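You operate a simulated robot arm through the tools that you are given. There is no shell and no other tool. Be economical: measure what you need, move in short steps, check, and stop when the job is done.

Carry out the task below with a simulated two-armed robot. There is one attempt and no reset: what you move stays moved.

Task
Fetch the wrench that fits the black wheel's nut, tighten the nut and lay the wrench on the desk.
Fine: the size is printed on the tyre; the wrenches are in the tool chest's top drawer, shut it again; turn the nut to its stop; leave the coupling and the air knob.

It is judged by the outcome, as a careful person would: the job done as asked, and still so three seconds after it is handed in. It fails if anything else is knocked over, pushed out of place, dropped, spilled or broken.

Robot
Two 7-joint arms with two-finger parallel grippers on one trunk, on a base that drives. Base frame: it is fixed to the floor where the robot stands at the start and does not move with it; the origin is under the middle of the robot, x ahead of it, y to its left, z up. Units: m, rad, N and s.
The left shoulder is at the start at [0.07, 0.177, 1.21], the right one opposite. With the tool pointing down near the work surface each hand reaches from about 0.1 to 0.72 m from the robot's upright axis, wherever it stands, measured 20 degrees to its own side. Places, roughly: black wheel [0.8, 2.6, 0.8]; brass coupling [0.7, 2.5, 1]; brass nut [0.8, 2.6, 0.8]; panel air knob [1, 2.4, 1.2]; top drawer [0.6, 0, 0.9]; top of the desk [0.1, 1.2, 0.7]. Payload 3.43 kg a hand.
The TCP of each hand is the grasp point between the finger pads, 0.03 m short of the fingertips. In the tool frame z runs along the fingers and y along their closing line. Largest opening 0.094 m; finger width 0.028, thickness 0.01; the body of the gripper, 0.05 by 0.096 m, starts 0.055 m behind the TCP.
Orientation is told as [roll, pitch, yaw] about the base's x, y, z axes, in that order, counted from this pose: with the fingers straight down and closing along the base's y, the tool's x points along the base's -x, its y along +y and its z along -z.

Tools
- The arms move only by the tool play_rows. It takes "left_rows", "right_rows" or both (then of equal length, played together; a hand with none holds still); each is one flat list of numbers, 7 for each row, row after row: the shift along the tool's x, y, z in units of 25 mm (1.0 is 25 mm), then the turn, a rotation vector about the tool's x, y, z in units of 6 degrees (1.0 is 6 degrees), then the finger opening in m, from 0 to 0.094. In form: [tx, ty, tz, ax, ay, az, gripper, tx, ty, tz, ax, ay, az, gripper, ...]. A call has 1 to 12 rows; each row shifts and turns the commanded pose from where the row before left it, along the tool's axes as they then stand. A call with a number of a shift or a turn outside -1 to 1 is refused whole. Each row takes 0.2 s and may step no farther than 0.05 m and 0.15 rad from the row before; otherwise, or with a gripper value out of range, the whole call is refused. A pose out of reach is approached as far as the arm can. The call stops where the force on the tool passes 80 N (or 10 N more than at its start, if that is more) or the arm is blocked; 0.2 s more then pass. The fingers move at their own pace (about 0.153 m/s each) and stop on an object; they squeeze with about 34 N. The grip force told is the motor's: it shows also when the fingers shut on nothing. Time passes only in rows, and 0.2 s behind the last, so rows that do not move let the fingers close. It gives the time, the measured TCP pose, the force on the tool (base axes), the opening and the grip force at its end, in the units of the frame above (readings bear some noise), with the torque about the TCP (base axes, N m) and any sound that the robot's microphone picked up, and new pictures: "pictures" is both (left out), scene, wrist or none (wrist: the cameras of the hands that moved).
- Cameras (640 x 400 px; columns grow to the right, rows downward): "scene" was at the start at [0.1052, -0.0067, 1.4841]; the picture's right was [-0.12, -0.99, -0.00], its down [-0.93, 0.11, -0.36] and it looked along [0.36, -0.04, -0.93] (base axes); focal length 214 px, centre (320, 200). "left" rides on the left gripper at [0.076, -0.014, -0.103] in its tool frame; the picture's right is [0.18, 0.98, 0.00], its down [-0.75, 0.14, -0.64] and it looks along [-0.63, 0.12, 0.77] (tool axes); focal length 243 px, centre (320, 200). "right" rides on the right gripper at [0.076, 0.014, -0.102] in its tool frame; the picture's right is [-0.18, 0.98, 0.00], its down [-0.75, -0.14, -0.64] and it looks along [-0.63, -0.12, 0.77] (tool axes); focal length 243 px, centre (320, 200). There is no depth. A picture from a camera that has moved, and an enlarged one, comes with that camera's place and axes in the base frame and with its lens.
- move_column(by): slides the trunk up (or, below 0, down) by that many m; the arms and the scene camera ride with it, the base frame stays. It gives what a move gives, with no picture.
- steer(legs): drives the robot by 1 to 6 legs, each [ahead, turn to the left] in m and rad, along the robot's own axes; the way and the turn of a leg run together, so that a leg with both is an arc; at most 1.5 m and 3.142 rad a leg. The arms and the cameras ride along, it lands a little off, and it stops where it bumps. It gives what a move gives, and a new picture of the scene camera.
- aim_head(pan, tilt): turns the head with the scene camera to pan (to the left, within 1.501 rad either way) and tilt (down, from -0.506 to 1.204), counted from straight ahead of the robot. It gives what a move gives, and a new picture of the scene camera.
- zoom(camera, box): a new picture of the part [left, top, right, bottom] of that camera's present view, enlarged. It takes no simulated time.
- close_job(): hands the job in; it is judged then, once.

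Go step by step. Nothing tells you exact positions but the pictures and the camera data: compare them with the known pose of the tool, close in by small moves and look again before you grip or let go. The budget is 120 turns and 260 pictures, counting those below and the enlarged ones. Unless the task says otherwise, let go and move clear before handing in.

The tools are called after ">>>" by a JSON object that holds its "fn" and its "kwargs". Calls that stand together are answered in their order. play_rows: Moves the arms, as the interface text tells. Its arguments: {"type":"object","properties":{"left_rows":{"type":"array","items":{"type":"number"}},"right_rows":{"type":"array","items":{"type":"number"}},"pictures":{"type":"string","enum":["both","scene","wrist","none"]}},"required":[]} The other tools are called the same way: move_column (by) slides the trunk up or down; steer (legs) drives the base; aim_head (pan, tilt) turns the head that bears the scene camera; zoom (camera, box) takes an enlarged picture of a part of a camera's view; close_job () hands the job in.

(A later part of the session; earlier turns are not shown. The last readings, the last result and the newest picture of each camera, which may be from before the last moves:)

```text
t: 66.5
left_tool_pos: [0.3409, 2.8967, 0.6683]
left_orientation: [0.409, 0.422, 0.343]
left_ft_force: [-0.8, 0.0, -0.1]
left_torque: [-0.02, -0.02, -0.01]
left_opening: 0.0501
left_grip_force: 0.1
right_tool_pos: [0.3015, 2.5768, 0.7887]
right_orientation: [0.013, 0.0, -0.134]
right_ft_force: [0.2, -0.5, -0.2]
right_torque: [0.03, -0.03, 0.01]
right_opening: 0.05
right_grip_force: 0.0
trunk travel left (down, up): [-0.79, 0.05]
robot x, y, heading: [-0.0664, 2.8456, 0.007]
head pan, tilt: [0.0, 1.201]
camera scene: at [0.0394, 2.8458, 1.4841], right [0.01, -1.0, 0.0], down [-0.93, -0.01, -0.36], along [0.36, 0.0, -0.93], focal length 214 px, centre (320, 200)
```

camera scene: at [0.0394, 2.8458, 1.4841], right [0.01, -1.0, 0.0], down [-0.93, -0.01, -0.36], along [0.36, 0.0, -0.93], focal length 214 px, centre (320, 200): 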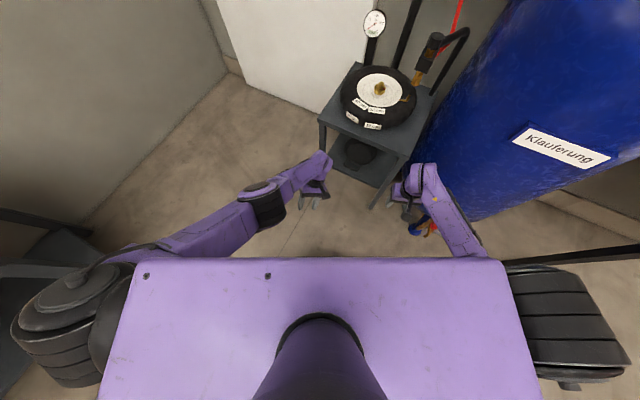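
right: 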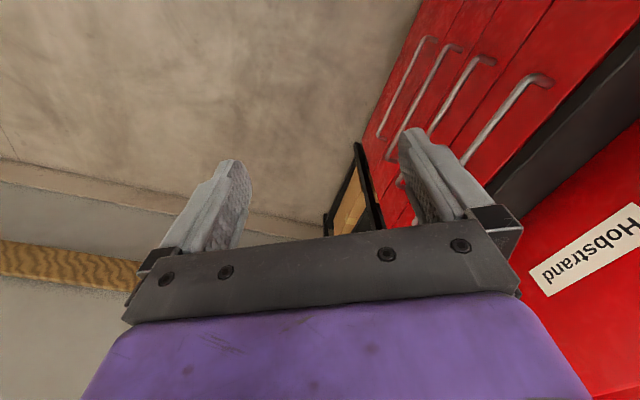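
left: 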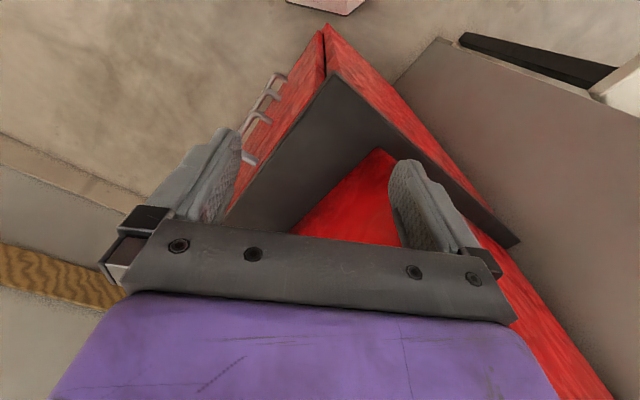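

>>> {"fn": "steer", "kwargs": {"legs": [[0, -1.877], [1.2, 0]]}}

>>> {"fn": "aim_head", "kwargs": {"pan": 0, "tilt": 0.7}}

```text
t: 77.0
left_tool_pos: [-0.4875, 1.306, 0.6671]
left_orientation: [0.407, 0.42, -1.532]
left_ft_force: [-0.4, 0.5, 0.2]
left_torque: [0.0, -0.01, 0.02]
left_opening: 0.0499
left_grip_force: 0.1
right_tool_pos: [-0.7802, 1.4407, 0.7901]
right_orientation: [0.013, 0.001, -2.011]
right_ft_force: [0.0, 0.3, -0.2]
right_torque: [0.0, 0.01, 0.02]
right_opening: 0.0499
right_grip_force: 0.0
trunk travel left (down, up): [-0.79, 0.05]
robot x, y, heading: [-0.4122, 1.7115, -1.869]
head pan, tilt: [0.0, 1.201]
camera scene: at [-0.445, 1.6099, 1.4841], right [-0.96, 0.29, 0.0], down [0.27, 0.89, -0.36], along [-0.11, -0.35, -0.93], focal length 214 px, centre (320, 200)
```

scene: 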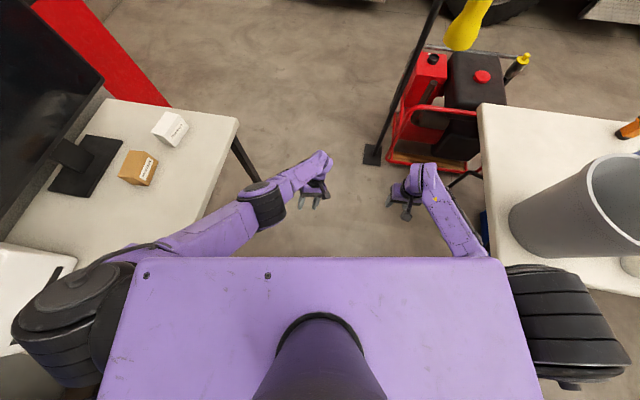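

```text
t: 77.9
left_tool_pos: [-0.4869, 1.3075, 0.6672]
left_orientation: [0.41, 0.421, -1.532]
left_ft_force: [-0.2, -0.5, 0.1]
left_torque: [0.01, 0.02, -0.02]
left_opening: 0.0501
left_grip_force: 0.2
right_tool_pos: [-0.7789, 1.4419, 0.7893]
right_orientation: [0.014, 0.0, -2.011]
right_ft_force: [0.2, -0.7, 0.0]
right_torque: [0.0, -0.04, 0.04]
right_opening: 0.05
right_grip_force: 0.1
trunk travel left (down, up): [-0.79, 0.05]
robot x, y, heading: [-0.4122, 1.7097, -1.869]
head pan, tilt: [0.0, 0.7]
camera scene: at [-0.4535, 1.5824, 1.52], right [-0.96, 0.29, 0.0], down [0.19, 0.62, -0.76], along [-0.22, -0.73, -0.64], focal length 214 px, centre (320, 200)
```

scene: 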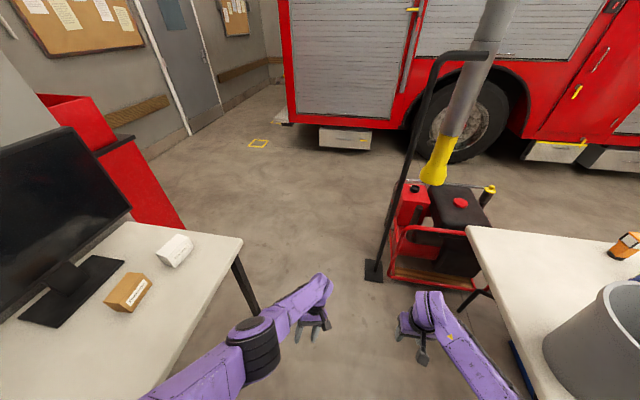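

>>> {"fn": "steer", "kwargs": {"legs": [[1.2, 0], [0.85, 0], [0, 1.433]]}}

>>> {"fn": "aim_head", "kwargs": {"pan": 0.2, "tilt": 0.6}}

```text
t: 82.5
left_tool_pos: [-0.7386, 0.3887, 0.6664]
left_orientation: [0.43, 0.401, -1.497]
left_ft_force: [0.7, 0.1, 0.0]
left_torque: [0.02, 0.05, 0.02]
left_opening: 0.05
left_grip_force: 0.0
right_tool_pos: [-1.049, 0.546, 0.7858]
right_orientation: [0.009, 0.017, -2.01]
right_ft_force: [0.4, -0.1, 0.4]
right_torque: [-0.02, 0.02, -0.01]
right_opening: 0.05
right_grip_force: 0.1
trunk travel left (down, up): [-0.79, 0.05]
robot x, y, heading: [-0.6831, 0.8055, -1.874]
head pan, tilt: [0.0, 0.7]
stopped in leg 1: the robot was blocked; the commanded pose is now the measured one
camera scene: at [-0.7243, 0.6833, 1.5209], right [-0.95, 0.3, 0.0], down [0.19, 0.61, -0.77], along [-0.23, -0.73, -0.64], focal length 214 px, centre (320, 200)
```

scene: 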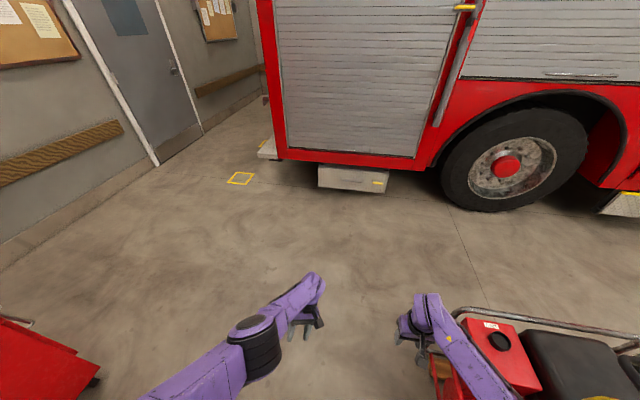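

```text
t: 83.2
left_tool_pos: [-0.7456, 0.3903, 0.6697]
left_orientation: [0.418, 0.4, -1.505]
left_ft_force: [-0.7, 0.0, -0.3]
left_torque: [-0.02, 0.02, 0.0]
left_opening: 0.0501
left_grip_force: 0.0
right_tool_pos: [-1.0492, 0.5457, 0.7864]
right_orientation: [0.01, 0.013, -2.01]
right_ft_force: [0.5, 0.2, -0.2]
right_torque: [0.0, 0.03, -0.01]
right_opening: 0.0499
right_grip_force: 0.2
trunk travel left (down, up): [-0.79, 0.05]
robot x, y, heading: [-0.6864, 0.8026, -1.876]
head pan, tilt: [0.201, 0.6]
camera scene: at [-0.7073, 0.6784, 1.5296], right [-0.99, 0.1, 0.0], down [0.05, 0.56, -0.83], along [-0.09, -0.82, -0.56], focal length 214 px, centre (320, 200)
```

scene: 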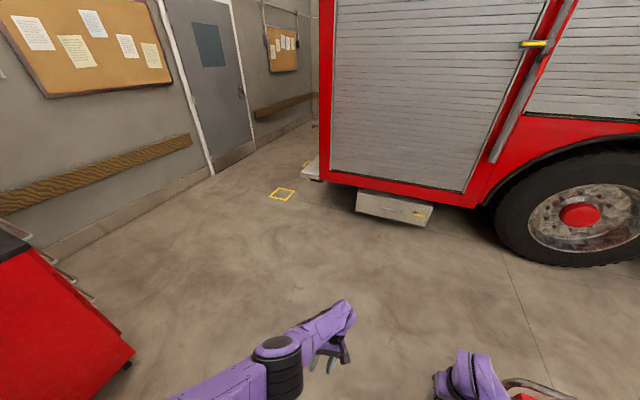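

>>> {"fn": "aim_head", "kwargs": {"pan": -1.2, "tilt": 0.8}}

>>> {"fn": "aim_head", "kwargs": {"pan": 1.4, "tilt": 1.0}}

```text
t: 84.8
left_tool_pos: [-0.7448, 0.3926, 0.6682]
left_orientation: [0.42, 0.406, -1.509]
left_ft_force: [0.4, 0.1, -0.4]
left_torque: [0.02, -0.03, 0.0]
left_opening: 0.0501
left_grip_force: 0.0
right_tool_pos: [-1.0499, 0.5451, 0.7856]
right_orientation: [0.011, 0.012, -2.01]
right_ft_force: [-0.3, -0.3, -0.1]
right_torque: [0.03, -0.02, 0.01]
right_opening: 0.05
right_grip_force: 0.0
trunk travel left (down, up): [-0.79, 0.05]
robot x, y, heading: [-0.687, 0.8063, -1.876]
head pan, tilt: [-1.201, 0.799]
camera scene: at [-0.7789, 0.7601, 1.5124], right [-0.07, 1.0, -0.01], down [0.71, 0.04, -0.7], along [-0.7, -0.05, -0.71], focal length 214 px, centre (320, 200)
```

scene: 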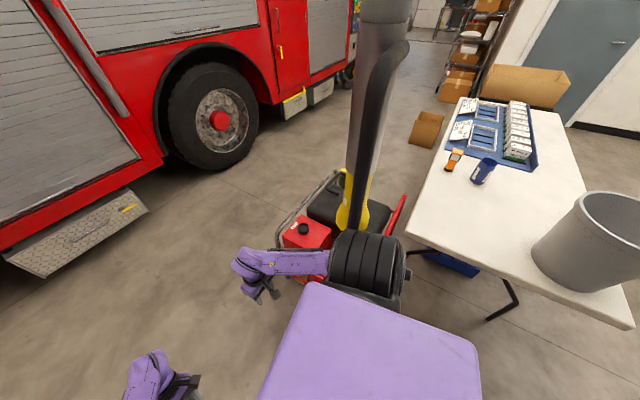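

```text
t: 87.1
left_tool_pos: [-0.7458, 0.392, 0.6683]
left_orientation: [0.419, 0.404, -1.511]
left_ft_force: [0.3, 0.1, 0.6]
left_torque: [-0.02, -0.04, -0.01]
left_opening: 0.0503
left_grip_force: 0.1
right_tool_pos: [-1.0492, 0.5453, 0.7863]
right_orientation: [0.012, 0.012, -2.009]
right_ft_force: [0.4, 0.2, 0.1]
right_torque: [0.01, -0.01, 0.0]
right_opening: 0.0501
right_grip_force: 0.2
trunk travel left (down, up): [-0.79, 0.05]
robot x, y, heading: [-0.6901, 0.8062, -1.872]
head pan, tilt: [1.4, 1.0]
camera scene: at [-0.6364, 0.7337, 1.497], right [-0.46, -0.89, 0.01], down [-0.75, 0.38, -0.54], along [0.48, -0.25, -0.84], focal length 214 px, centre (320, 200)
```

scene: 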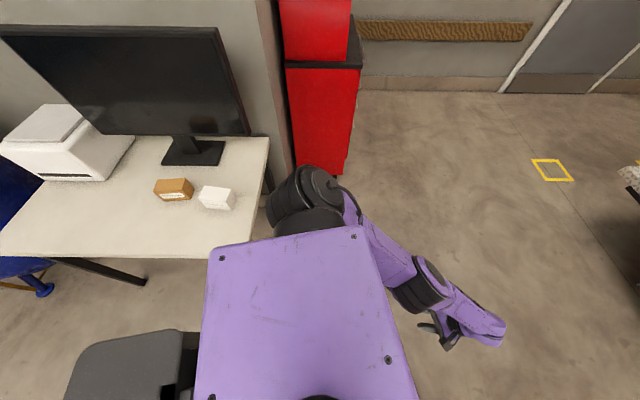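

The right shoulder just catches the cart's pole; there is room on my left. I back off a little, angle left, and go past.

>>> {"fn": "steer", "kwargs": {"legs": [[-0.15, 0], [0, 0.2], [0.5, 0]]}}

```text
t: 91.8
left_tool_pos: [-0.6639, 0.026, 0.6651]
left_orientation: [0.428, 0.411, -1.296]
left_ft_force: [-0.3, 0.4, -0.5]
left_torque: [0.0, -0.01, 0.0]
left_opening: 0.0498
left_grip_force: 0.0
right_tool_pos: [-0.9952, 0.1145, 0.7835]
right_orientation: [0.009, 0.018, -1.804]
right_ft_force: [0.3, 0.8, -1.1]
right_torque: [0.02, 0.02, -0.03]
right_opening: 0.0498
right_grip_force: 0.1
trunk travel left (down, up): [-0.79, 0.05]
robot x, y, heading: [-0.6943, 0.4448, -1.667]
head pan, tilt: [1.4, 1.0]
camera scene: at [-0.631, 0.3782, 1.4967], right [-0.27, -0.96, 0.0], down [-0.81, 0.22, -0.54], along [0.52, -0.14, -0.84], focal length 214 px, centre (320, 200)
```

scene: 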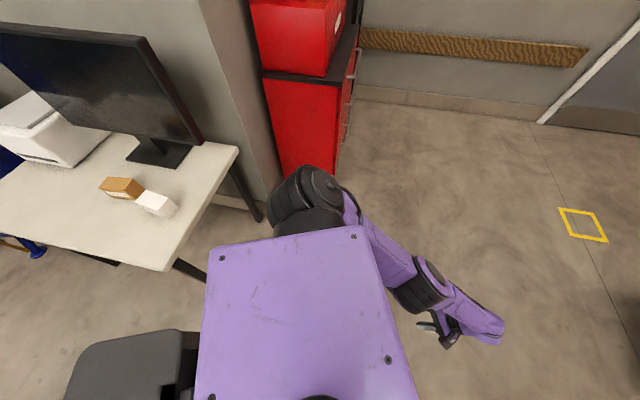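

>>> {"fn": "steer", "kwargs": {"legs": [[0, 0.69], [1.5, 0], [0, 2.11]]}}

>>> {"fn": "aim_head", "kwargs": {"pan": 0, "tilt": 0.8}}

```text
t: 105.9
left_tool_pos: [0.1932, -0.3431, 0.6638]
left_orientation: [0.429, 0.41, 1.549]
left_ft_force: [-0.5, -0.4, 0.6]
left_torque: [0.0, -0.02, 0.0]
left_opening: 0.05
left_grip_force: 0.0
right_tool_pos: [0.4865, -0.5253, 0.7828]
right_orientation: [0.011, 0.019, 1.04]
right_ft_force: [0.0, -0.1, -0.4]
right_torque: [0.03, 0.04, 0.0]
right_opening: 0.05
right_grip_force: 0.0
trunk travel left (down, up): [-0.79, 0.05]
robot x, y, heading: [0.0981, -0.7533, 1.184]
head pan, tilt: [1.4, 1.0]
camera scene: at [0.0607, -0.6694, 1.4967], right [0.54, 0.84, 0.0], down [0.71, -0.45, -0.54], along [-0.46, 0.29, -0.84], focal length 214 px, centre (320, 200)
```

scene: 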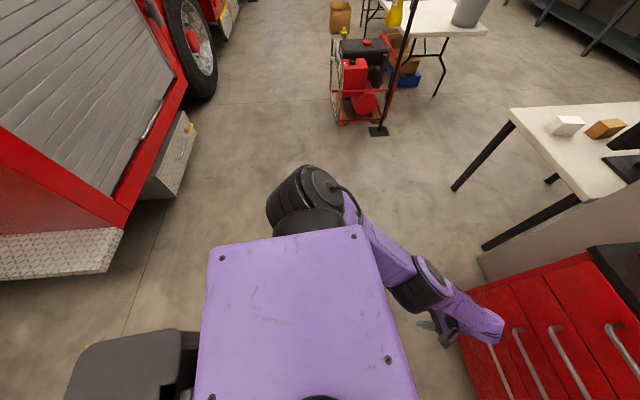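

```text
t: 107.4
left_tool_pos: [0.1934, -0.3432, 0.6644]
left_orientation: [0.432, 0.408, 1.553]
left_ft_force: [-0.4, -0.7, 0.3]
left_torque: [0.0, 0.0, 0.0]
left_opening: 0.0501
left_grip_force: 0.1
right_tool_pos: [0.4871, -0.5253, 0.7822]
right_orientation: [0.008, 0.021, 1.04]
right_ft_force: [-0.3, -0.1, -0.7]
right_torque: [0.02, 0.02, -0.03]
right_opening: 0.0499
right_grip_force: 0.0
trunk travel left (down, up): [-0.79, 0.05]
robot x, y, heading: [0.0981, -0.7525, 1.177]
head pan, tilt: [0.0, 0.799]
camera scene: at [0.1506, -0.6324, 1.5118], right [0.92, -0.38, 0.0], down [-0.28, -0.66, -0.7], along [0.27, 0.64, -0.72], focal length 214 px, centre (320, 200)
```

scene: 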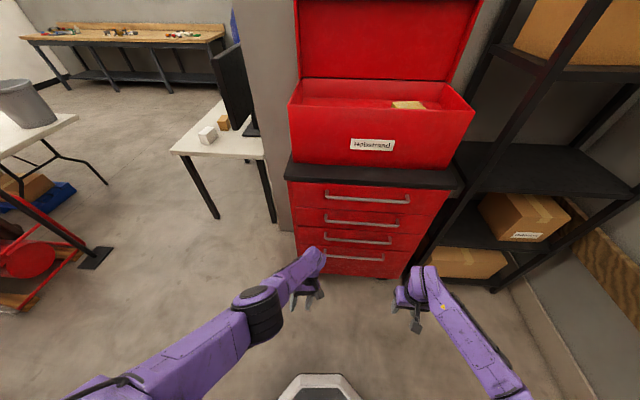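

I'm now square in front of the chest; the top drawer's bar handle is near (0.56, -0.15, 0.9). I raise the right hand and turn it to point forward with the fingers closing vertically.

>>> {"fn": "play_rows", "kwargs": {"right_rows": [-0.7, 0, -1, 0, 0, 0, 0.09, -0.7, 0, -1, 0, 0, 0, 0.09, -0.7, 0, -1, 0, 0, 0, 0.09, -0.7, 0, -1, 0, 0, 0, 0.09, -0.7, 0, -1, 0, 0, 0, 0.09], "pictures": "none"}}

>>> {"fn": "play_rows", "kwargs": {"right_rows": [0, 0, 0, -0.825, -0.825, 0.825, 0.09, 0, 0, 0, -0.825, -0.825, 0.825, 0.09, 0, 0, 0, -0.825, -0.825, 0.825, 0.09, 0, 0, 0, -0.825, -0.825, 0.825, 0.09, 0, 0, 0, -0.825, -0.825, 0.825, 0.09, 0, 0, 0, -0.825, -0.825, 0.825, 0.09, 0, 0, 0, -0.825, -0.825, 0.825, 0.09, 0, 0, 0, -0.825, -0.825, 0.825, 0.09, 0, 0, 0, -0.825, -0.825, 0.825, 0.09, 0, 0, 0, -0.825, -0.825, 0.825, 0.09], "pictures": "none"}}

>>> {"fn": "play_rows", "kwargs": {"right_rows": [0, 0, 0, -0.825, -0.825, 0.825, 0.09, 0, 0, 0, -0.825, -0.825, 0.825, 0.09, 0, 0, 0, -0.825, -0.825, 0.825, 0.09, 0, 0, 0, -0.825, -0.825, 0.825, 0.09], "pictures": "both"}}

```text
t: 108.6
left_tool_pos: [0.1926, -0.342, 0.6636]
left_orientation: [0.432, 0.408, 1.548]
left_ft_force: [-0.4, -0.4, -0.5]
left_torque: [0.0, -0.01, -0.01]
left_opening: 0.0502
left_grip_force: 0.1
right_tool_pos: [0.4998, -0.5284, 0.8301]
right_orientation: [0.011, 0.017, 1.041]
right_ft_force: [0.4, 0.1, 0.6]
right_torque: [0.02, 0.0, 0.01]
right_opening: 0.0897
right_grip_force: 0.1
right hand out of reach, approached as far as the arm can: row 1, 2, 3, 4, 5
trunk travel left (down, up): [-0.79, 0.05]
robot x, y, heading: [0.0966, -0.7523, 1.175]
head pan, tilt: [0.0, 0.799]
```

```text
t: 110.8
left_tool_pos: [0.1936, -0.3422, 0.663]
left_orientation: [0.432, 0.409, 1.55]
left_ft_force: [0.1, -0.4, 0.1]
left_torque: [0.0, 0.02, 0.01]
left_opening: 0.05
left_grip_force: 0.0
right_tool_pos: [0.7641, -0.5921, 0.8839]
right_orientation: [1.149, -0.252, -0.12]
right_ft_force: [0.0, -0.8, 0.7]
right_torque: [0.02, 0.06, 0.04]
right_opening: 0.0899
right_grip_force: 0.1
right hand out of reach, approached as far as the arm can: row 1, 2, 3, 4, 5, 6, 7, 8, 9
trunk travel left (down, up): [-0.79, 0.05]
robot x, y, heading: [0.1009, -0.7527, 1.178]
head pan, tilt: [0.0, 0.799]
```

```text
t: 111.8
left_tool_pos: [0.192, -0.342, 0.6633]
left_orientation: [0.431, 0.41, 1.55]
left_ft_force: [0.1, -0.1, -0.9]
left_torque: [0.01, 0.0, 0.01]
left_opening: 0.0498
left_grip_force: 0.1
right_tool_pos: [0.7637, -0.5919, 0.8833]
right_orientation: [1.461, -0.074, -0.44]
right_ft_force: [0.0, 0.2, 0.3]
right_torque: [0.03, 0.02, 0.02]
right_opening: 0.0901
right_grip_force: 0.0
right hand out of reach, approached as far as the arm can: row 4
trunk travel left (down, up): [-0.79, 0.05]
robot x, y, heading: [0.1, -0.7494, 1.167]
head pan, tilt: [0.0, 0.799]
camera scene: at [0.1506, -0.6325, 1.5118], right [0.92, -0.38, 0.0], down [-0.28, -0.66, -0.7], along [0.27, 0.64, -0.72], focal length 214 px, centre (320, 200)
camera right: at [0.6502, -0.6512, 0.903], right [0.15, 0.05, 0.99], down [0.41, -0.91, -0.01], along [0.9, 0.4, -0.15], focal length 243 px, centre (320, 200)
```

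scene: 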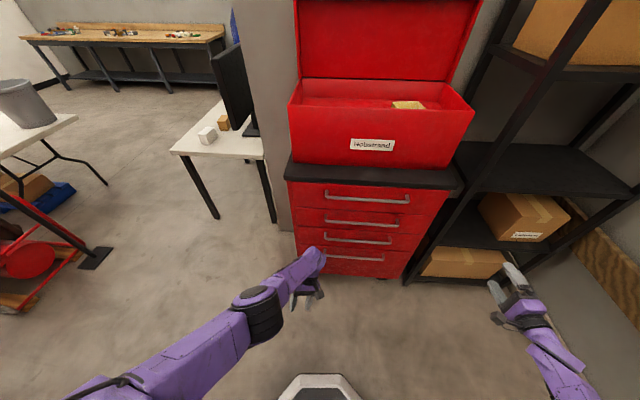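
right: 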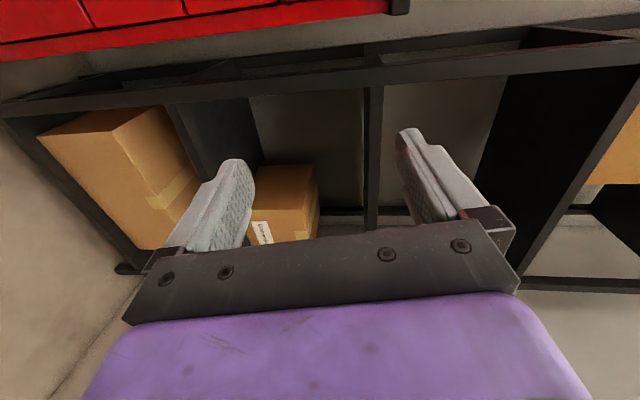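

The right hand now points at the chest with vertical fingers. I slide it left to line up with the handle and check its view.

>>> {"fn": "play_rows", "kwargs": {"right_rows": [1, 0, 0, 0, 0, 0, 0.09, 1, 0, 0, 0, 0, 0, 0.09, 1, 0, 0, 0, 0, 0, 0.09, 1, 0, 0, 0, 0, 0, 0.09, 1, 0, 0, 0, 0, 0, 0.09, 1, 0, 0, 0, 0, 0, 0.09, 1, 0, 0, 0, 0, 0, 0.09, 1, 0, 0, 0, 0, 0, 0.09, 1, 0, 0, 0, 0, 0, 0.09, 1, 0, 0, 0, 0, 0, 0.09, 1, 0, 0, 0, 0, 0, 0.09, 1, 0, 0, 0, 0, 0, 0.09], "pictures": "both"}}

```text
t: 114.4
left_tool_pos: [0.1934, -0.3427, 0.6635]
left_orientation: [0.431, 0.41, 1.55]
left_ft_force: [0.3, 0.1, -0.2]
left_torque: [0.0, 0.02, 0.01]
left_opening: 0.0502
left_grip_force: 0.0
right_tool_pos: [0.6128, -0.4445, 0.9195]
right_orientation: [1.454, -0.076, -0.438]
right_ft_force: [-0.1, -0.6, 0.3]
right_torque: [0.0, 0.04, -0.03]
right_opening: 0.0898
right_grip_force: 0.0
right hand out of reach, approached as far as the arm can: row 1, 2, 3, 4, 5, 6, 7, 8, 9, 10, 11
trunk travel left (down, up): [-0.79, 0.05]
robot x, y, heading: [0.1002, -0.7522, 1.172]
head pan, tilt: [0.0, 0.799]
camera scene: at [0.1501, -0.632, 1.5118], right [0.92, -0.38, 0.0], down [-0.28, -0.66, -0.7], along [0.27, 0.64, -0.72], focal length 214 px, centre (320, 200)
camera right: at [0.4979, -0.5026, 0.9402], right [0.15, 0.06, 0.99], down [0.41, -0.91, -0.01], along [0.9, 0.4, -0.16], focal length 243 px, centre (320, 200)
```

scene: 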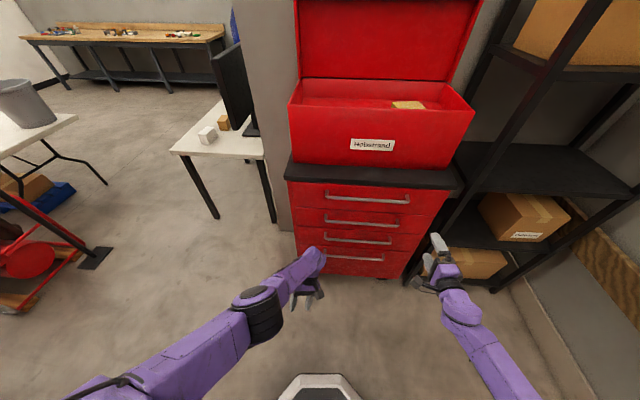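
right: 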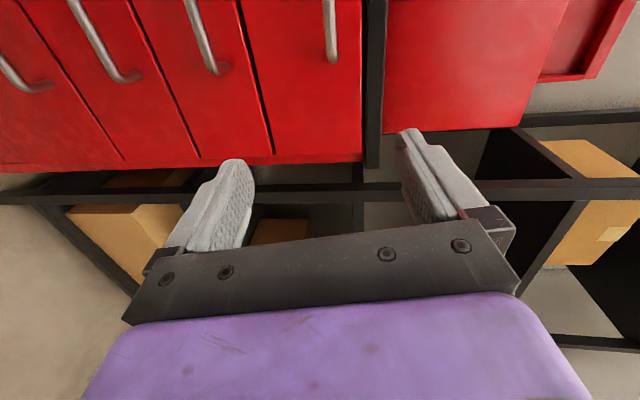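

>>> {"fn": "play_rows", "kwargs": {"right_rows": [0.7, 0, 0.6, 0, 0, 0, 0.04, 0.7, 0, 0.6, 0, 0, 0, 0.04, 0.7, 0, 0.6, 0, 0, 0, 0.04, 0.7, 0, 0.6, 0, 0, 0, 0.04, 0.7, 0, 0.6, 0, 0, 0, 0.04, 0.7, 0, 0.6, 0, 0, 0, 0.04], "pictures": "both"}}

```text
t: 115.8
left_tool_pos: [0.1927, -0.3422, 0.6636]
left_orientation: [0.43, 0.408, 1.549]
left_ft_force: [-0.3, -0.8, 1.2]
left_torque: [-0.01, 0.0, 0.0]
left_opening: 0.0499
left_grip_force: 0.0
right_tool_pos: [0.5607, -0.3525, 0.9152]
right_orientation: [1.456, -0.076, -0.435]
right_ft_force: [-0.1, 0.2, 0.0]
right_torque: [0.0, -0.01, -0.01]
right_opening: 0.0401
right_grip_force: 0.0
right hand out of reach, approached as far as the arm can: row 4, 5, 6
trunk travel left (down, up): [-0.79, 0.05]
robot x, y, heading: [0.1009, -0.7508, 1.179]
head pan, tilt: [0.0, 0.799]
camera scene: at [0.1504, -0.6327, 1.5118], right [0.92, -0.38, 0.0], down [-0.28, -0.66, -0.7], along [0.27, 0.64, -0.72], focal length 214 px, centre (320, 200)
camera right: at [0.4488, -0.4116, 0.9357], right [0.15, 0.06, 0.99], down [0.41, -0.91, -0.01], along [0.9, 0.41, -0.16], focal length 243 px, centre (320, 200)
```

scene: 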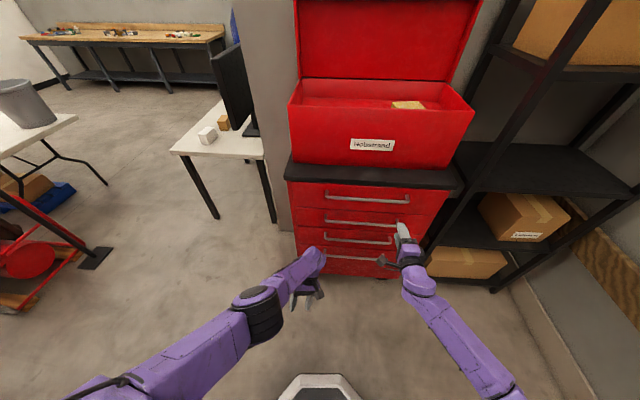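
right: 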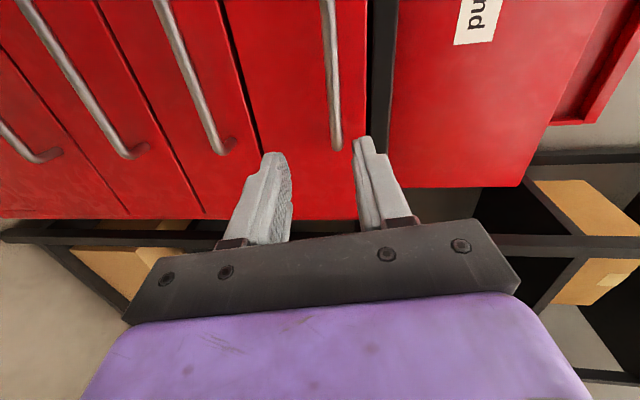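

>>> {"fn": "play_rows", "kwargs": {"right_rows": [0.72, 0, 0.9, 0, 0, 0, 0.04, 0.72, 0, 0.9, 0, 0, 0, 0.04, 0.72, 0, 0.9, 0, 0, 0, 0.04, 0.72, 0, 0.9, 0, 0, 0, 0.04, 0.72, 0, 0.9, 0, 0, 0, 0.04], "pictures": "both"}}

```text
t: 117.0
left_tool_pos: [0.1929, -0.3422, 0.6637]
left_orientation: [0.43, 0.408, 1.55]
left_ft_force: [-1.0, -0.6, -0.9]
left_torque: [0.01, 0.01, -0.04]
left_opening: 0.0501
left_grip_force: 0.1
right_tool_pos: [0.5499, -0.3517, 0.9194]
right_orientation: [1.458, -0.073, -0.437]
right_ft_force: [0.5, 0.2, -0.3]
right_torque: [0.0, 0.02, -0.02]
right_opening: 0.0399
right_grip_force: 0.1
right hand out of reach, approached as far as the arm can: row 1, 2, 3, 4, 5
trunk travel left (down, up): [-0.79, 0.05]
robot x, y, heading: [0.1015, -0.7511, 1.172]
head pan, tilt: [0.0, 0.799]
camera scene: at [0.1508, -0.6324, 1.5118], right [0.92, -0.38, 0.0], down [-0.28, -0.66, -0.7], along [0.27, 0.64, -0.72], focal length 214 px, centre (320, 200)
camera right: at [0.4375, -0.4113, 0.941], right [0.15, 0.05, 0.99], down [0.41, -0.91, -0.01], along [0.9, 0.41, -0.16], focal length 243 px, centre (320, 200)
```

scene: 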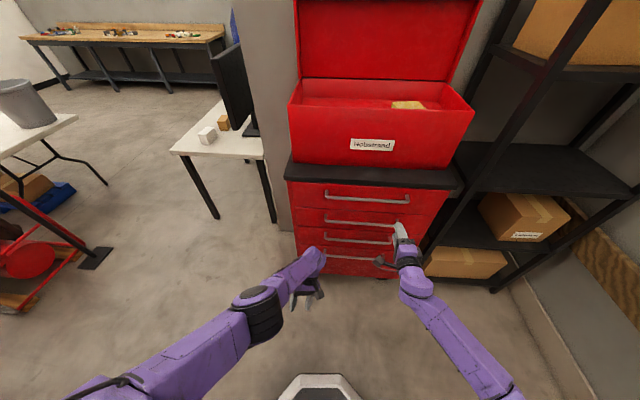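
right: 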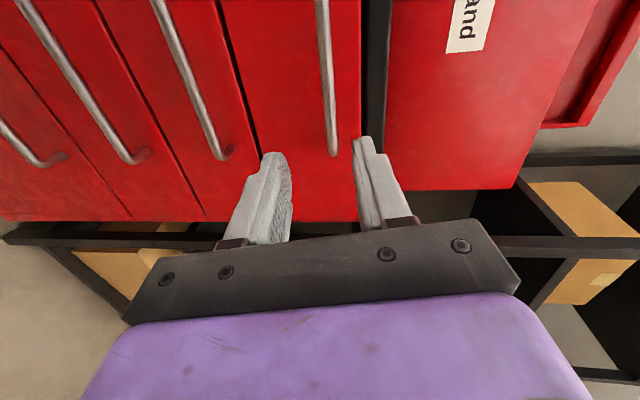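

The handle is confirmed at z≈0.91, about 0.18 m ahead of the right grasp point. I clear the left hand to the left, then drive forward the first 0.12 m.

>>> {"fn": "play_rows", "kwargs": {"left_rows": [0, 1, 0, 0, 0, 0, 0.05, 0, 1, 0, 0, 0, 0, 0.05, 0, 1, 0, 0, 0, 0, 0.05, 0, 1, 0, 0, 0, 0, 0.05, 0, 1, 0, 0, 0, 0, 0.05, 0, 1, 0, 0, 0, 0, 0.05, 0, 1, 0, 0, 0, 0, 0.05, 0, 1, 0, 0, 0, 0, 0.05], "right_rows": [0, 0, 0, 0, 0, 0, 0.05, 0, 0, 0, 0, 0, 0, 0.05, 0, 0, 0, 0, 0, 0, 0.05, 0, 0, 0, 0, 0, 0, 0.05, 0, 0, 0, 0, 0, 0, 0.05, 0, 0, 0, 0, 0, 0, 0.05, 0, 0, 0, 0, 0, 0, 0.05, 0, 0, 0, 0, 0, 0, 0.05], "pictures": "none"}}

>>> {"fn": "steer", "kwargs": {"legs": [[0.12, 0]]}}

>>> {"fn": "zoom", "kwargs": {"camera": "right", "box": [0, 0, 640, 400]}}

```text
t: 118.8
left_tool_pos: [0.0351, -0.3107, 0.73]
left_orientation: [0.43, 0.41, 1.548]
left_ft_force: [0.0, -0.5, -0.2]
left_torque: [0.0, -0.02, 0.01]
left_opening: 0.0501
left_grip_force: 0.1
left hand out of reach, approached as far as the arm can: row 1
right_tool_pos: [0.5499, -0.3518, 0.9194]
right_orientation: [1.456, -0.075, -0.437]
right_ft_force: [-0.3, 0.6, 0.1]
right_torque: [-0.01, -0.03, 0.01]
right_opening: 0.0499
right_grip_force: 0.0
trunk travel left (down, up): [-0.79, 0.05]
robot x, y, heading: [0.1013, -0.7558, 1.176]
head pan, tilt: [0.0, 0.799]
```

```text
t: 120.1
left_tool_pos: [0.0822, -0.1984, 0.7293]
left_orientation: [0.431, 0.408, 1.551]
left_ft_force: [0.7, -0.7, 0.5]
left_torque: [0.0, 0.01, 0.0]
left_opening: 0.0498
left_grip_force: 0.1
right_tool_pos: [0.5974, -0.2408, 0.9193]
right_orientation: [1.457, -0.075, -0.438]
right_ft_force: [0.2, 0.2, 0.5]
right_torque: [0.03, -0.01, 0.02]
right_opening: 0.05
right_grip_force: 0.0
trunk travel left (down, up): [-0.79, 0.05]
robot x, y, heading: [0.1474, -0.6414, 1.173]
head pan, tilt: [0.0, 0.799]
camera scene: at [0.1971, -0.5214, 1.5119], right [0.92, -0.39, 0.0], down [-0.28, -0.66, -0.7], along [0.27, 0.64, -0.72], focal length 214 px, centre (320, 200)
```

scene: 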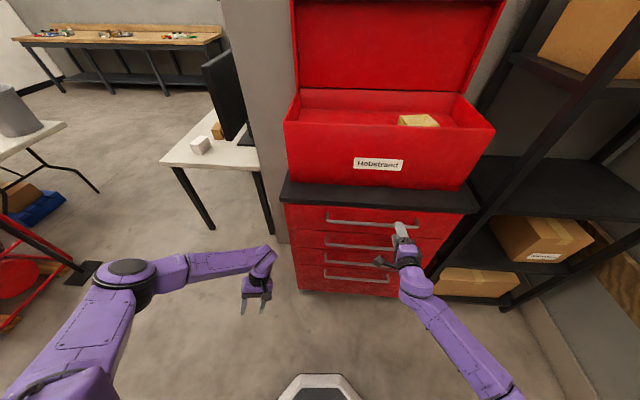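

```text
1.00 times, centred on (320, 200) of right (not enlarged: the box is as wide or as high as the picture)
camera zoom: at [0.4842, -0.3003, 0.9411], right [0.15, 0.05, 0.99], down [0.41, -0.91, -0.01], along [0.9, 0.41, -0.16], focal length 243 px, centre (320, 200)
```

zoom: 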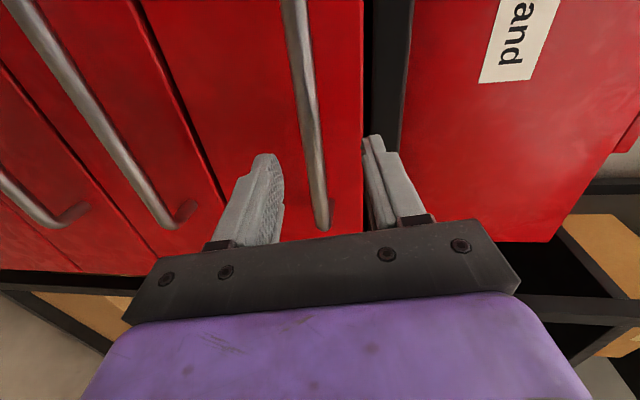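

>>> {"fn": "play_rows", "kwargs": {"right_rows": [0, -0.5, 0, 0, 0, 0, 0.045, 0, 0, 0, 0, 0, 0, 0.045], "pictures": "none"}}

>>> {"fn": "steer", "kwargs": {"legs": [[0.045, 0]]}}

>>> {"fn": "zoom", "kwargs": {"camera": "right", "box": [0, 0, 640, 400]}}

```text
t: 120.7
left_tool_pos: [0.0809, -0.1989, 0.7291]
left_orientation: [0.431, 0.411, 1.55]
left_ft_force: [-0.8, 0.1, 0.1]
left_torque: [-0.01, -0.03, 0.0]
left_opening: 0.0501
left_grip_force: 0.1
right_tool_pos: [0.6, -0.243, 0.9142]
right_orientation: [1.45, -0.079, -0.433]
right_ft_force: [0.0, 0.1, 0.0]
right_torque: [0.04, 0.02, -0.04]
right_opening: 0.045
right_grip_force: 0.0
right hand out of reach, approached as far as the arm can: row 1
trunk travel left (down, up): [-0.79, 0.05]
robot x, y, heading: [0.1458, -0.64, 1.178]
head pan, tilt: [0.0, 0.799]
```

```text
t: 121.6
left_tool_pos: [0.0991, -0.1549, 0.7294]
left_orientation: [0.433, 0.41, 1.55]
left_ft_force: [0.3, -0.4, -0.2]
left_torque: [-0.03, -0.01, -0.03]
left_opening: 0.05
left_grip_force: 0.0
right_tool_pos: [0.6171, -0.1994, 0.9137]
right_orientation: [1.449, -0.078, -0.433]
right_ft_force: [0.2, 0.3, 0.1]
right_torque: [0.0, -0.02, 0.0]
right_opening: 0.0451
right_grip_force: 0.1
trunk travel left (down, up): [-0.79, 0.05]
robot x, y, heading: [0.1641, -0.598, 1.173]
head pan, tilt: [0.0, 0.799]
camera scene: at [0.2154, -0.4772, 1.5116], right [0.92, -0.39, 0.0], down [-0.28, -0.66, -0.7], along [0.27, 0.64, -0.72], focal length 214 px, centre (320, 200)
```

scene: 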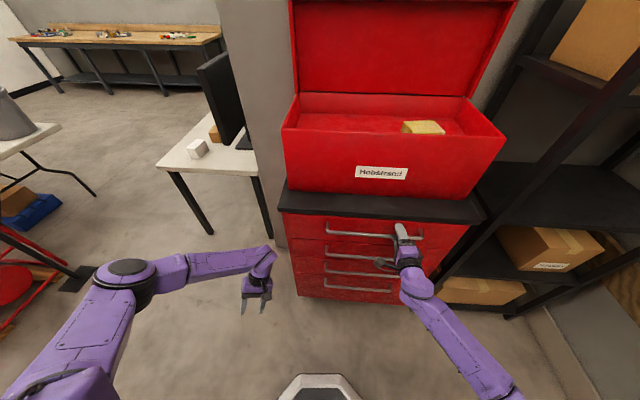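

```text
1.00 times, centred on (320, 200) of right (not enlarged: the box is as wide or as high as the picture)
camera zoom: at [0.5043, -0.259, 0.9354], right [0.15, 0.06, 0.99], down [0.41, -0.91, 0.0], along [0.9, 0.41, -0.16], focal length 243 px, centre (320, 200)
```

zoom: 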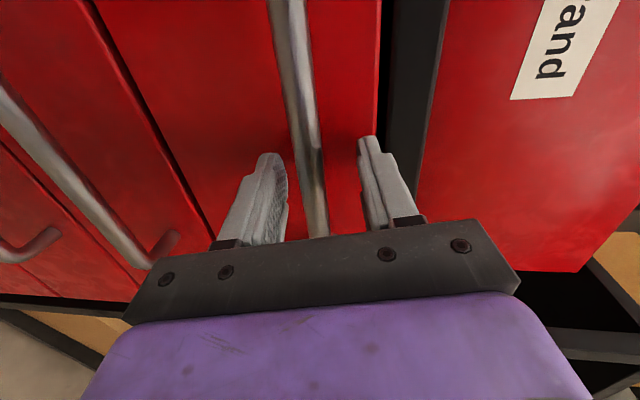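

>>> {"fn": "steer", "kwargs": {"legs": [[0.012, 0]]}}

>>> {"fn": "play_rows", "kwargs": {"right_rows": [0, 0, 0, 0, 0, 0, 0, 0, 0, 0, 0, 0, 0, 0, 0, 0, 0, 0, 0, 0, 0], "pictures": "wrist"}}

```text
t: 122.3
left_tool_pos: [0.1025, -0.149, 0.7319]
left_orientation: [0.429, 0.406, 1.551]
left_ft_force: [-0.3, -0.1, -0.3]
left_torque: [0.03, 0.04, -0.02]
left_opening: 0.05
left_grip_force: 0.0
right_tool_pos: [0.6198, -0.1937, 0.9171]
right_orientation: [1.455, -0.076, -0.433]
right_ft_force: [-10.6, -32.0, -1.0]
right_torque: [0.93, -0.28, -0.48]
right_opening: 0.0427
right_grip_force: 0.0
trunk travel left (down, up): [-0.79, 0.05]
robot x, y, heading: [0.1671, -0.5881, 1.175]
head pan, tilt: [0.0, 0.799]
camera scene: at [0.2168, -0.4759, 1.5125], right [0.92, -0.39, 0.0], down [-0.28, -0.66, -0.7], along [0.27, 0.65, -0.71], focal length 214 px, centre (320, 200)
```

scene: 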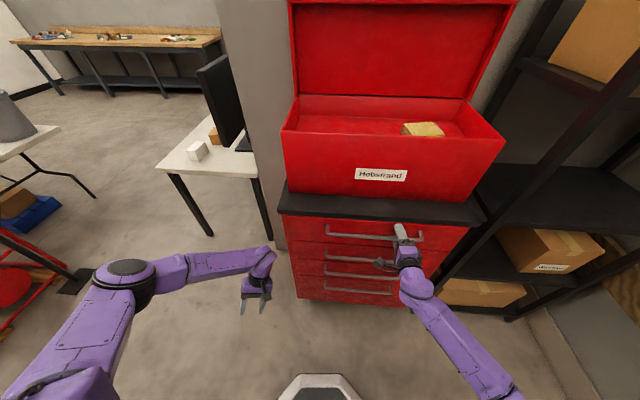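

```text
t: 123.1
left_tool_pos: [0.1035, -0.148, 0.7304]
left_orientation: [0.432, 0.407, 1.552]
left_ft_force: [0.7, 0.2, -0.3]
left_torque: [-0.02, -0.01, -0.01]
left_opening: 0.0497
left_grip_force: 0.1
right_tool_pos: [0.6194, -0.1944, 0.9083]
right_orientation: [1.44, -0.074, -0.429]
right_ft_force: [-15.1, -38.4, -32.2]
right_torque: [0.57, 0.9, -0.3]
right_opening: 0.0199
right_grip_force: 45.4
trunk travel left (down, up): [-0.79, 0.05]
robot x, y, heading: [0.1656, -0.5879, 1.175]
head pan, tilt: [0.0, 0.799]
camera right: at [0.5069, -0.254, 0.9321], right [0.15, 0.07, 0.99], down [0.41, -0.91, 0.0], along [0.9, 0.41, -0.17], focal length 243 px, centre (320, 200)
```

right: 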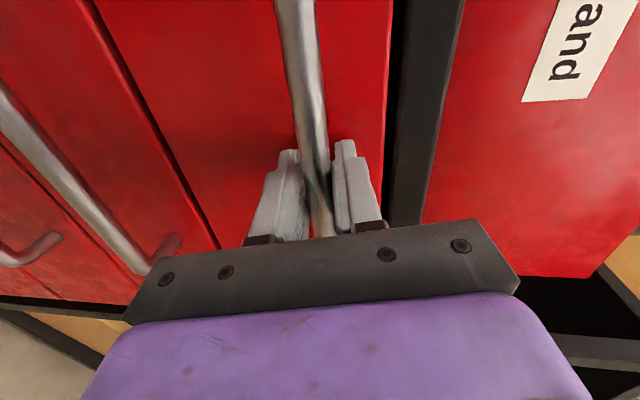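

The handle is gripped. I pull the drawer open by reversing the base.

>>> {"fn": "steer", "kwargs": {"legs": [[-0.3, 0]]}}

```text
t: 125.2
left_tool_pos: [-0.0105, -0.4132, 0.7266]
left_orientation: [0.431, 0.415, 1.548]
left_ft_force: [-0.2, 0.0, -0.1]
left_torque: [-0.01, -0.01, -0.02]
left_opening: 0.0499
left_grip_force: 0.0
right_tool_pos: [0.502, -0.4579, 0.9104]
right_orientation: [1.438, -0.077, -0.422]
right_ft_force: [-30.1, 18.4, -34.5]
right_torque: [0.59, 1.03, -0.05]
right_opening: 0.0199
right_grip_force: 45.1
trunk travel left (down, up): [-0.79, 0.05]
robot x, y, heading: [0.0548, -0.8636, 1.179]
head pan, tilt: [0.0, 0.799]
camera scene: at [0.1028, -0.7315, 1.5111], right [0.92, -0.39, 0.0], down [-0.28, -0.67, -0.69], along [0.27, 0.64, -0.72], focal length 214 px, centre (320, 200)
```

scene: 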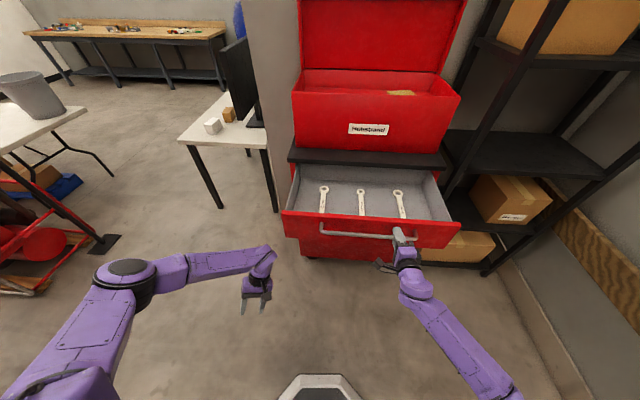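

Drawer open: three wrenches inside. I look closer for the sizes.

>>> {"fn": "zoom", "kwargs": {"camera": "scene", "box": [300, 175, 420, 225]}}

```text
5.33 times, centred on (360, 200) of scene
camera zoom: at [0.1028, -0.7315, 1.5111], right [0.92, -0.39, 0.0], down [-0.28, -0.67, -0.69], along [0.27, 0.64, -0.72], focal length 1144 px, centre (107, 200)
```

zoom: 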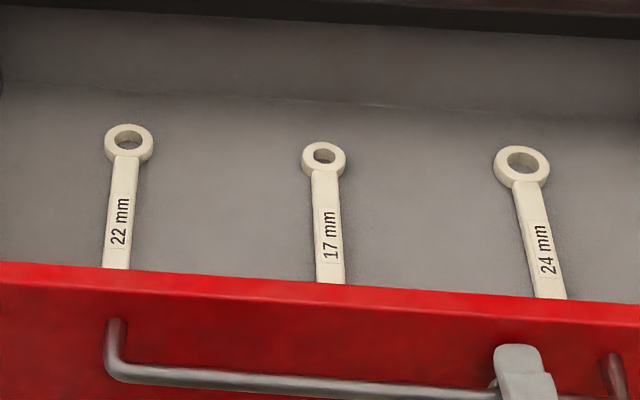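

The 22 mm ring wrench is the leftmost, lying along the drawer's depth. I release the handle and back off a little.

>>> {"fn": "play_rows", "kwargs": {"right_rows": [0, 0, 0, 0, 0, 0, 0.055, 0, 0, 0, 0, 0, 0, 0.055, 0, 0, 0, 0, 0, 0, 0.055], "pictures": "wrist"}}

>>> {"fn": "steer", "kwargs": {"legs": [[-0.12, 0]]}}

```text
t: 126.0
left_tool_pos: [-0.0089, -0.4173, 0.7301]
left_orientation: [0.434, 0.409, 1.548]
left_ft_force: [0.3, -0.9, -0.3]
left_torque: [-0.01, -0.03, -0.01]
left_opening: 0.05
left_grip_force: 0.0
right_tool_pos: [0.5043, -0.4629, 0.9123]
right_orientation: [1.444, -0.074, -0.425]
right_ft_force: [0.3, -0.3, -0.9]
right_torque: [0.02, -0.01, 0.01]
right_opening: 0.0548
right_grip_force: 0.0
trunk travel left (down, up): [-0.79, 0.05]
robot x, y, heading: [0.0514, -0.8599, 1.173]
head pan, tilt: [0.0, 0.799]
camera right: at [0.391, -0.5231, 0.9342], right [0.15, 0.07, 0.99], down [0.42, -0.91, 0.0], along [0.89, 0.41, -0.17], focal length 243 px, centre (320, 200)
```

right: 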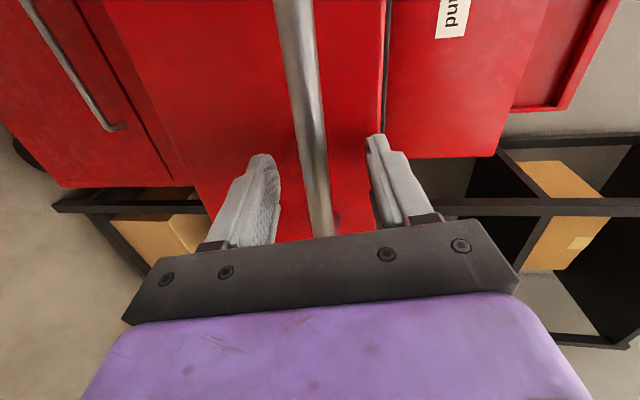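

```text
t: 127.2
left_tool_pos: [-0.056, -0.5262, 0.7296]
left_orientation: [0.432, 0.412, 1.549]
left_ft_force: [-0.3, 0.0, -0.8]
left_torque: [0.02, 0.03, 0.0]
left_opening: 0.0499
left_grip_force: 0.1
right_tool_pos: [0.4579, -0.5704, 0.912]
right_orientation: [1.443, -0.072, -0.423]
right_ft_force: [-0.5, -0.3, 0.6]
right_torque: [-0.01, 0.01, 0.02]
right_opening: 0.0549
right_grip_force: 0.2
trunk travel left (down, up): [-0.79, 0.05]
robot x, y, heading: [0.0097, -0.9692, 1.173]
head pan, tilt: [0.0, 0.799]
camera scene: at [0.0601, -0.8482, 1.5117], right [0.92, -0.39, 0.0], down [-0.28, -0.66, -0.7], along [0.27, 0.64, -0.72], focal length 214 px, centre (320, 200)
```

scene: 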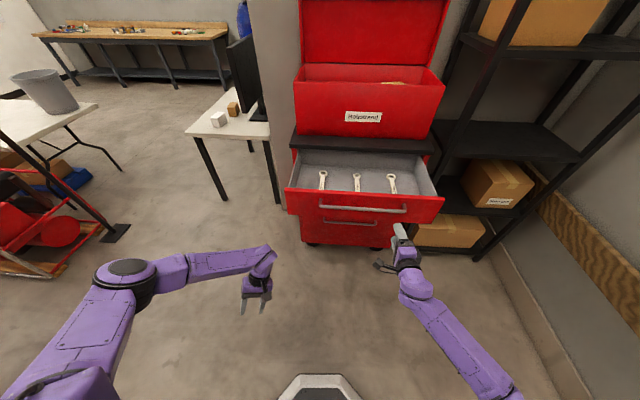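

>>> {"fn": "play_rows", "kwargs": {"left_rows": [0, 0, -0.8, 0.825, 0, 0, 0.06, 0, 0, -0.8, 0.825, 0, 0, 0.06, 0, 0, -0.8, 0.825, 0, 0, 0.06, 0, 0, -0.8, 0.825, 0, 0, 0.06, 0, 0, -0.8, 0.825, 0, 0, 0.06, 0, 0, -1, 0, -0.98, 0, 0.06, 0, 0, -1, 0, -0.98, 0, 0.06, 0, 0, -1, 0, -0.98, 0, 0.06, 0, 0, -1, 0, -0.98, 0, 0.06, 0, -0.5, -1, 0, 0, 0.86, 0.06, 0, -0.5, -1, 0, 0, 0.86, 0.06, 0, -0.5, -1, 0, 0, 0.86, 0.06], "right_rows": [-1, 1, -0.5, 0, 0, 0, 0.055, -1, 1, -0.5, 0, 0, 0, 0.055, -1, 1, -0.5, 0, 0, 0, 0.055, -1, 1, -0.5, 0, 0, 0, 0.055, -1, 1, -0.5, 0, 0, 0, 0.055, -1, 1, -0.5, 0, 0, 0, 0.055, 0, 0, 0, 0, 0, 0, 0.055, 0, 0, 0, 0, 0, 0, 0.055, 0, 0, 0, 0, 0, 0, 0.055, 0, 0, 0, 0, 0, 0, 0.055, 0, 0, 0, 0, 0, 0, 0.055, 0, 0, 0, 0, 0, 0, 0.055], "pictures": "scene"}}

```text
t: 129.8
left_tool_pos: [0.0089, -0.4679, 0.9895]
left_orientation: [-0.001, 0.0, 1.277]
left_ft_force: [0.2, -0.3, -0.2]
left_torque: [0.03, -0.01, 0.01]
left_opening: 0.06
left_grip_force: 0.1
right_tool_pos: [0.5285, -0.6661, 1.0318]
right_orientation: [1.456, -0.073, -0.42]
right_ft_force: [-0.5, 0.0, 0.0]
right_torque: [0.0, 0.01, 0.01]
right_opening: 0.0551
right_grip_force: 0.1
right hand out of reach, approached as far as the arm can: row 4, 5, 6
trunk travel left (down, up): [-0.79, 0.05]
robot x, y, heading: [0.0109, -0.9697, 1.171]
head pan, tilt: [0.0, 0.799]
camera scene: at [0.0607, -0.8497, 1.5118], right [0.92, -0.39, 0.0], down [-0.28, -0.66, -0.7], along [0.27, 0.64, -0.72], focal length 214 px, centre (320, 200)
```

scene: 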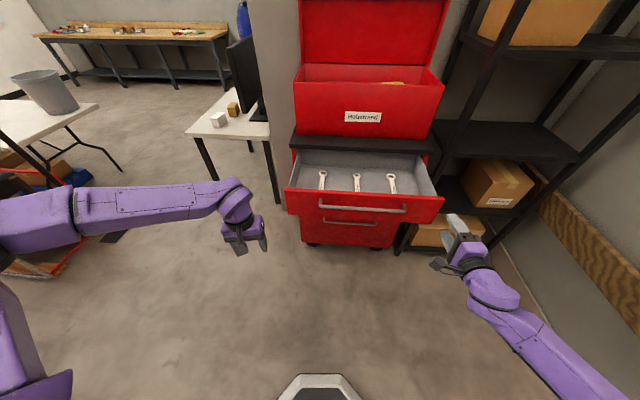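

>>> {"fn": "play_rows", "kwargs": {"left_rows": [-0.2, -1, -0.75, 0, 0, 0.3, 0.06, -0.2, -1, -0.75, 0, 0, 0.3, 0.06, -0.2, -1, -0.75, 0, 0, 0.3, 0.06, -0.2, -1, -0.75, 0, 0, 0.3, 0.06, -0.2, -1, -0.75, 0, 0, 0.3, 0.06, -0.2, -1, -0.75, 0, 0, 0.3, 0.06], "pictures": "none"}}

>>> {"fn": "steer", "kwargs": {"legs": [[0.25, 0]]}}

>>> {"fn": "zoom", "kwargs": {"camera": "left", "box": [0, 0, 640, 400]}}

```text
t: 131.2
left_tool_pos: [0.1588, -0.4954, 1.103]
left_orientation: [0.001, -0.001, 1.089]
left_ft_force: [-0.1, -1.0, 0.7]
left_torque: [0.02, 0.04, 0.0]
left_opening: 0.06
left_grip_force: 0.1
right_tool_pos: [0.5288, -0.6662, 1.0309]
right_orientation: [1.455, -0.073, -0.422]
right_ft_force: [0.3, -0.1, 0.0]
right_torque: [0.01, 0.01, 0.02]
right_opening: 0.0549
right_grip_force: 0.1
trunk travel left (down, up): [-0.79, 0.05]
robot x, y, heading: [0.0074, -0.9673, 1.175]
head pan, tilt: [0.0, 0.799]
```

```text
t: 133.0
left_tool_pos: [0.2545, -0.2629, 1.1038]
left_orientation: [-0.001, -0.002, 1.089]
left_ft_force: [-0.2, -0.5, 0.4]
left_torque: [0.0, 0.03, -0.06]
left_opening: 0.0599
left_grip_force: 0.0
right_tool_pos: [0.6257, -0.4341, 1.0303]
right_orientation: [1.455, -0.075, -0.423]
right_ft_force: [0.1, -0.4, 0.7]
right_torque: [-0.03, -0.02, 0.01]
right_opening: 0.0551
right_grip_force: 0.1
trunk travel left (down, up): [-0.79, 0.05]
robot x, y, heading: [0.11, -0.7347, 1.175]
head pan, tilt: [0.0, 0.799]
camera scene: at [0.157, -0.6178, 1.5119], right [0.92, -0.39, 0.0], down [-0.28, -0.66, -0.7], along [0.27, 0.64, -0.72], focal length 214 px, centre (320, 200)
```

scene: 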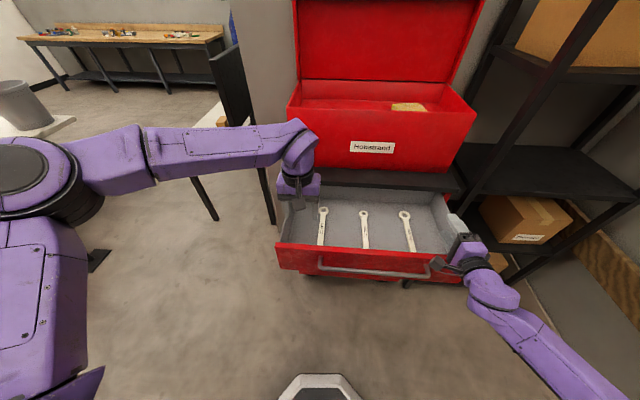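

```text
1.00 times, centred on (320, 200) of left (not enlarged: the box is as wide or as high as the picture)
camera zoom: at [0.2302, -0.3379, 1.2045], right [-0.96, 0.29, 0.0], down [0.22, 0.73, 0.64], along [0.19, 0.62, -0.77], focal length 243 px, centre (320, 200)
```

zoom: 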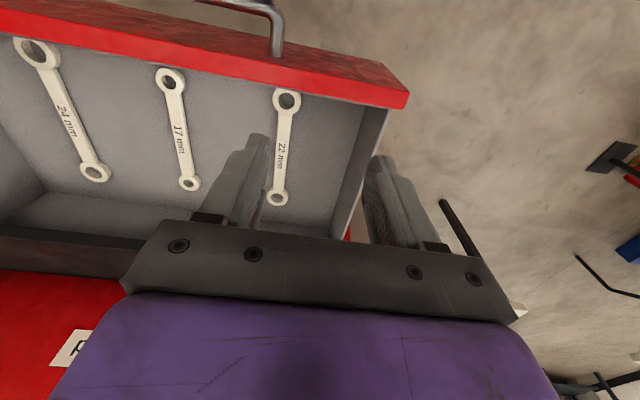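

>>> {"fn": "zoom", "kwargs": {"camera": "left", "box": [240, 70, 340, 220]}}

>>> {"fn": "zoom", "kwargs": {"camera": "scene", "box": [300, 195, 350, 255]}}

```text
2.67 times, centred on (290, 145) of left
camera zoom: at [0.2302, -0.3379, 1.2045], right [-0.96, 0.29, 0.0], down [0.22, 0.73, 0.64], along [0.19, 0.62, -0.77], focal length 647 px, centre (400, 347)
```

zoom: 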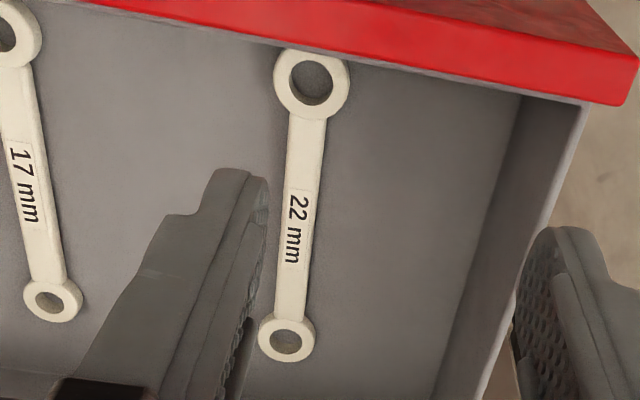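

```text
6.67 times, centred on (325, 225) of scene
camera zoom: at [0.157, -0.6178, 1.5119], right [0.92, -0.39, 0.0], down [-0.28, -0.66, -0.7], along [0.27, 0.64, -0.72], focal length 1430 px, centre (287, 33)
```

zoom: 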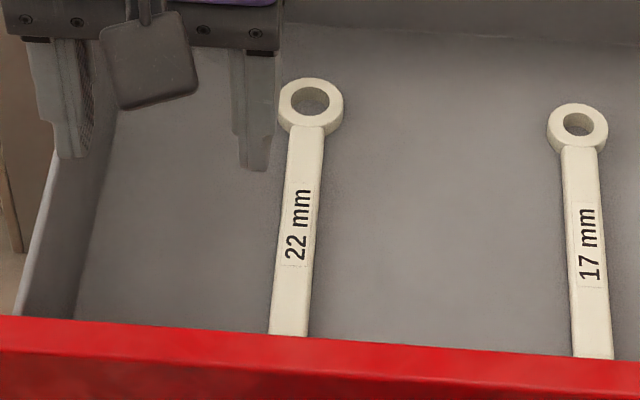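

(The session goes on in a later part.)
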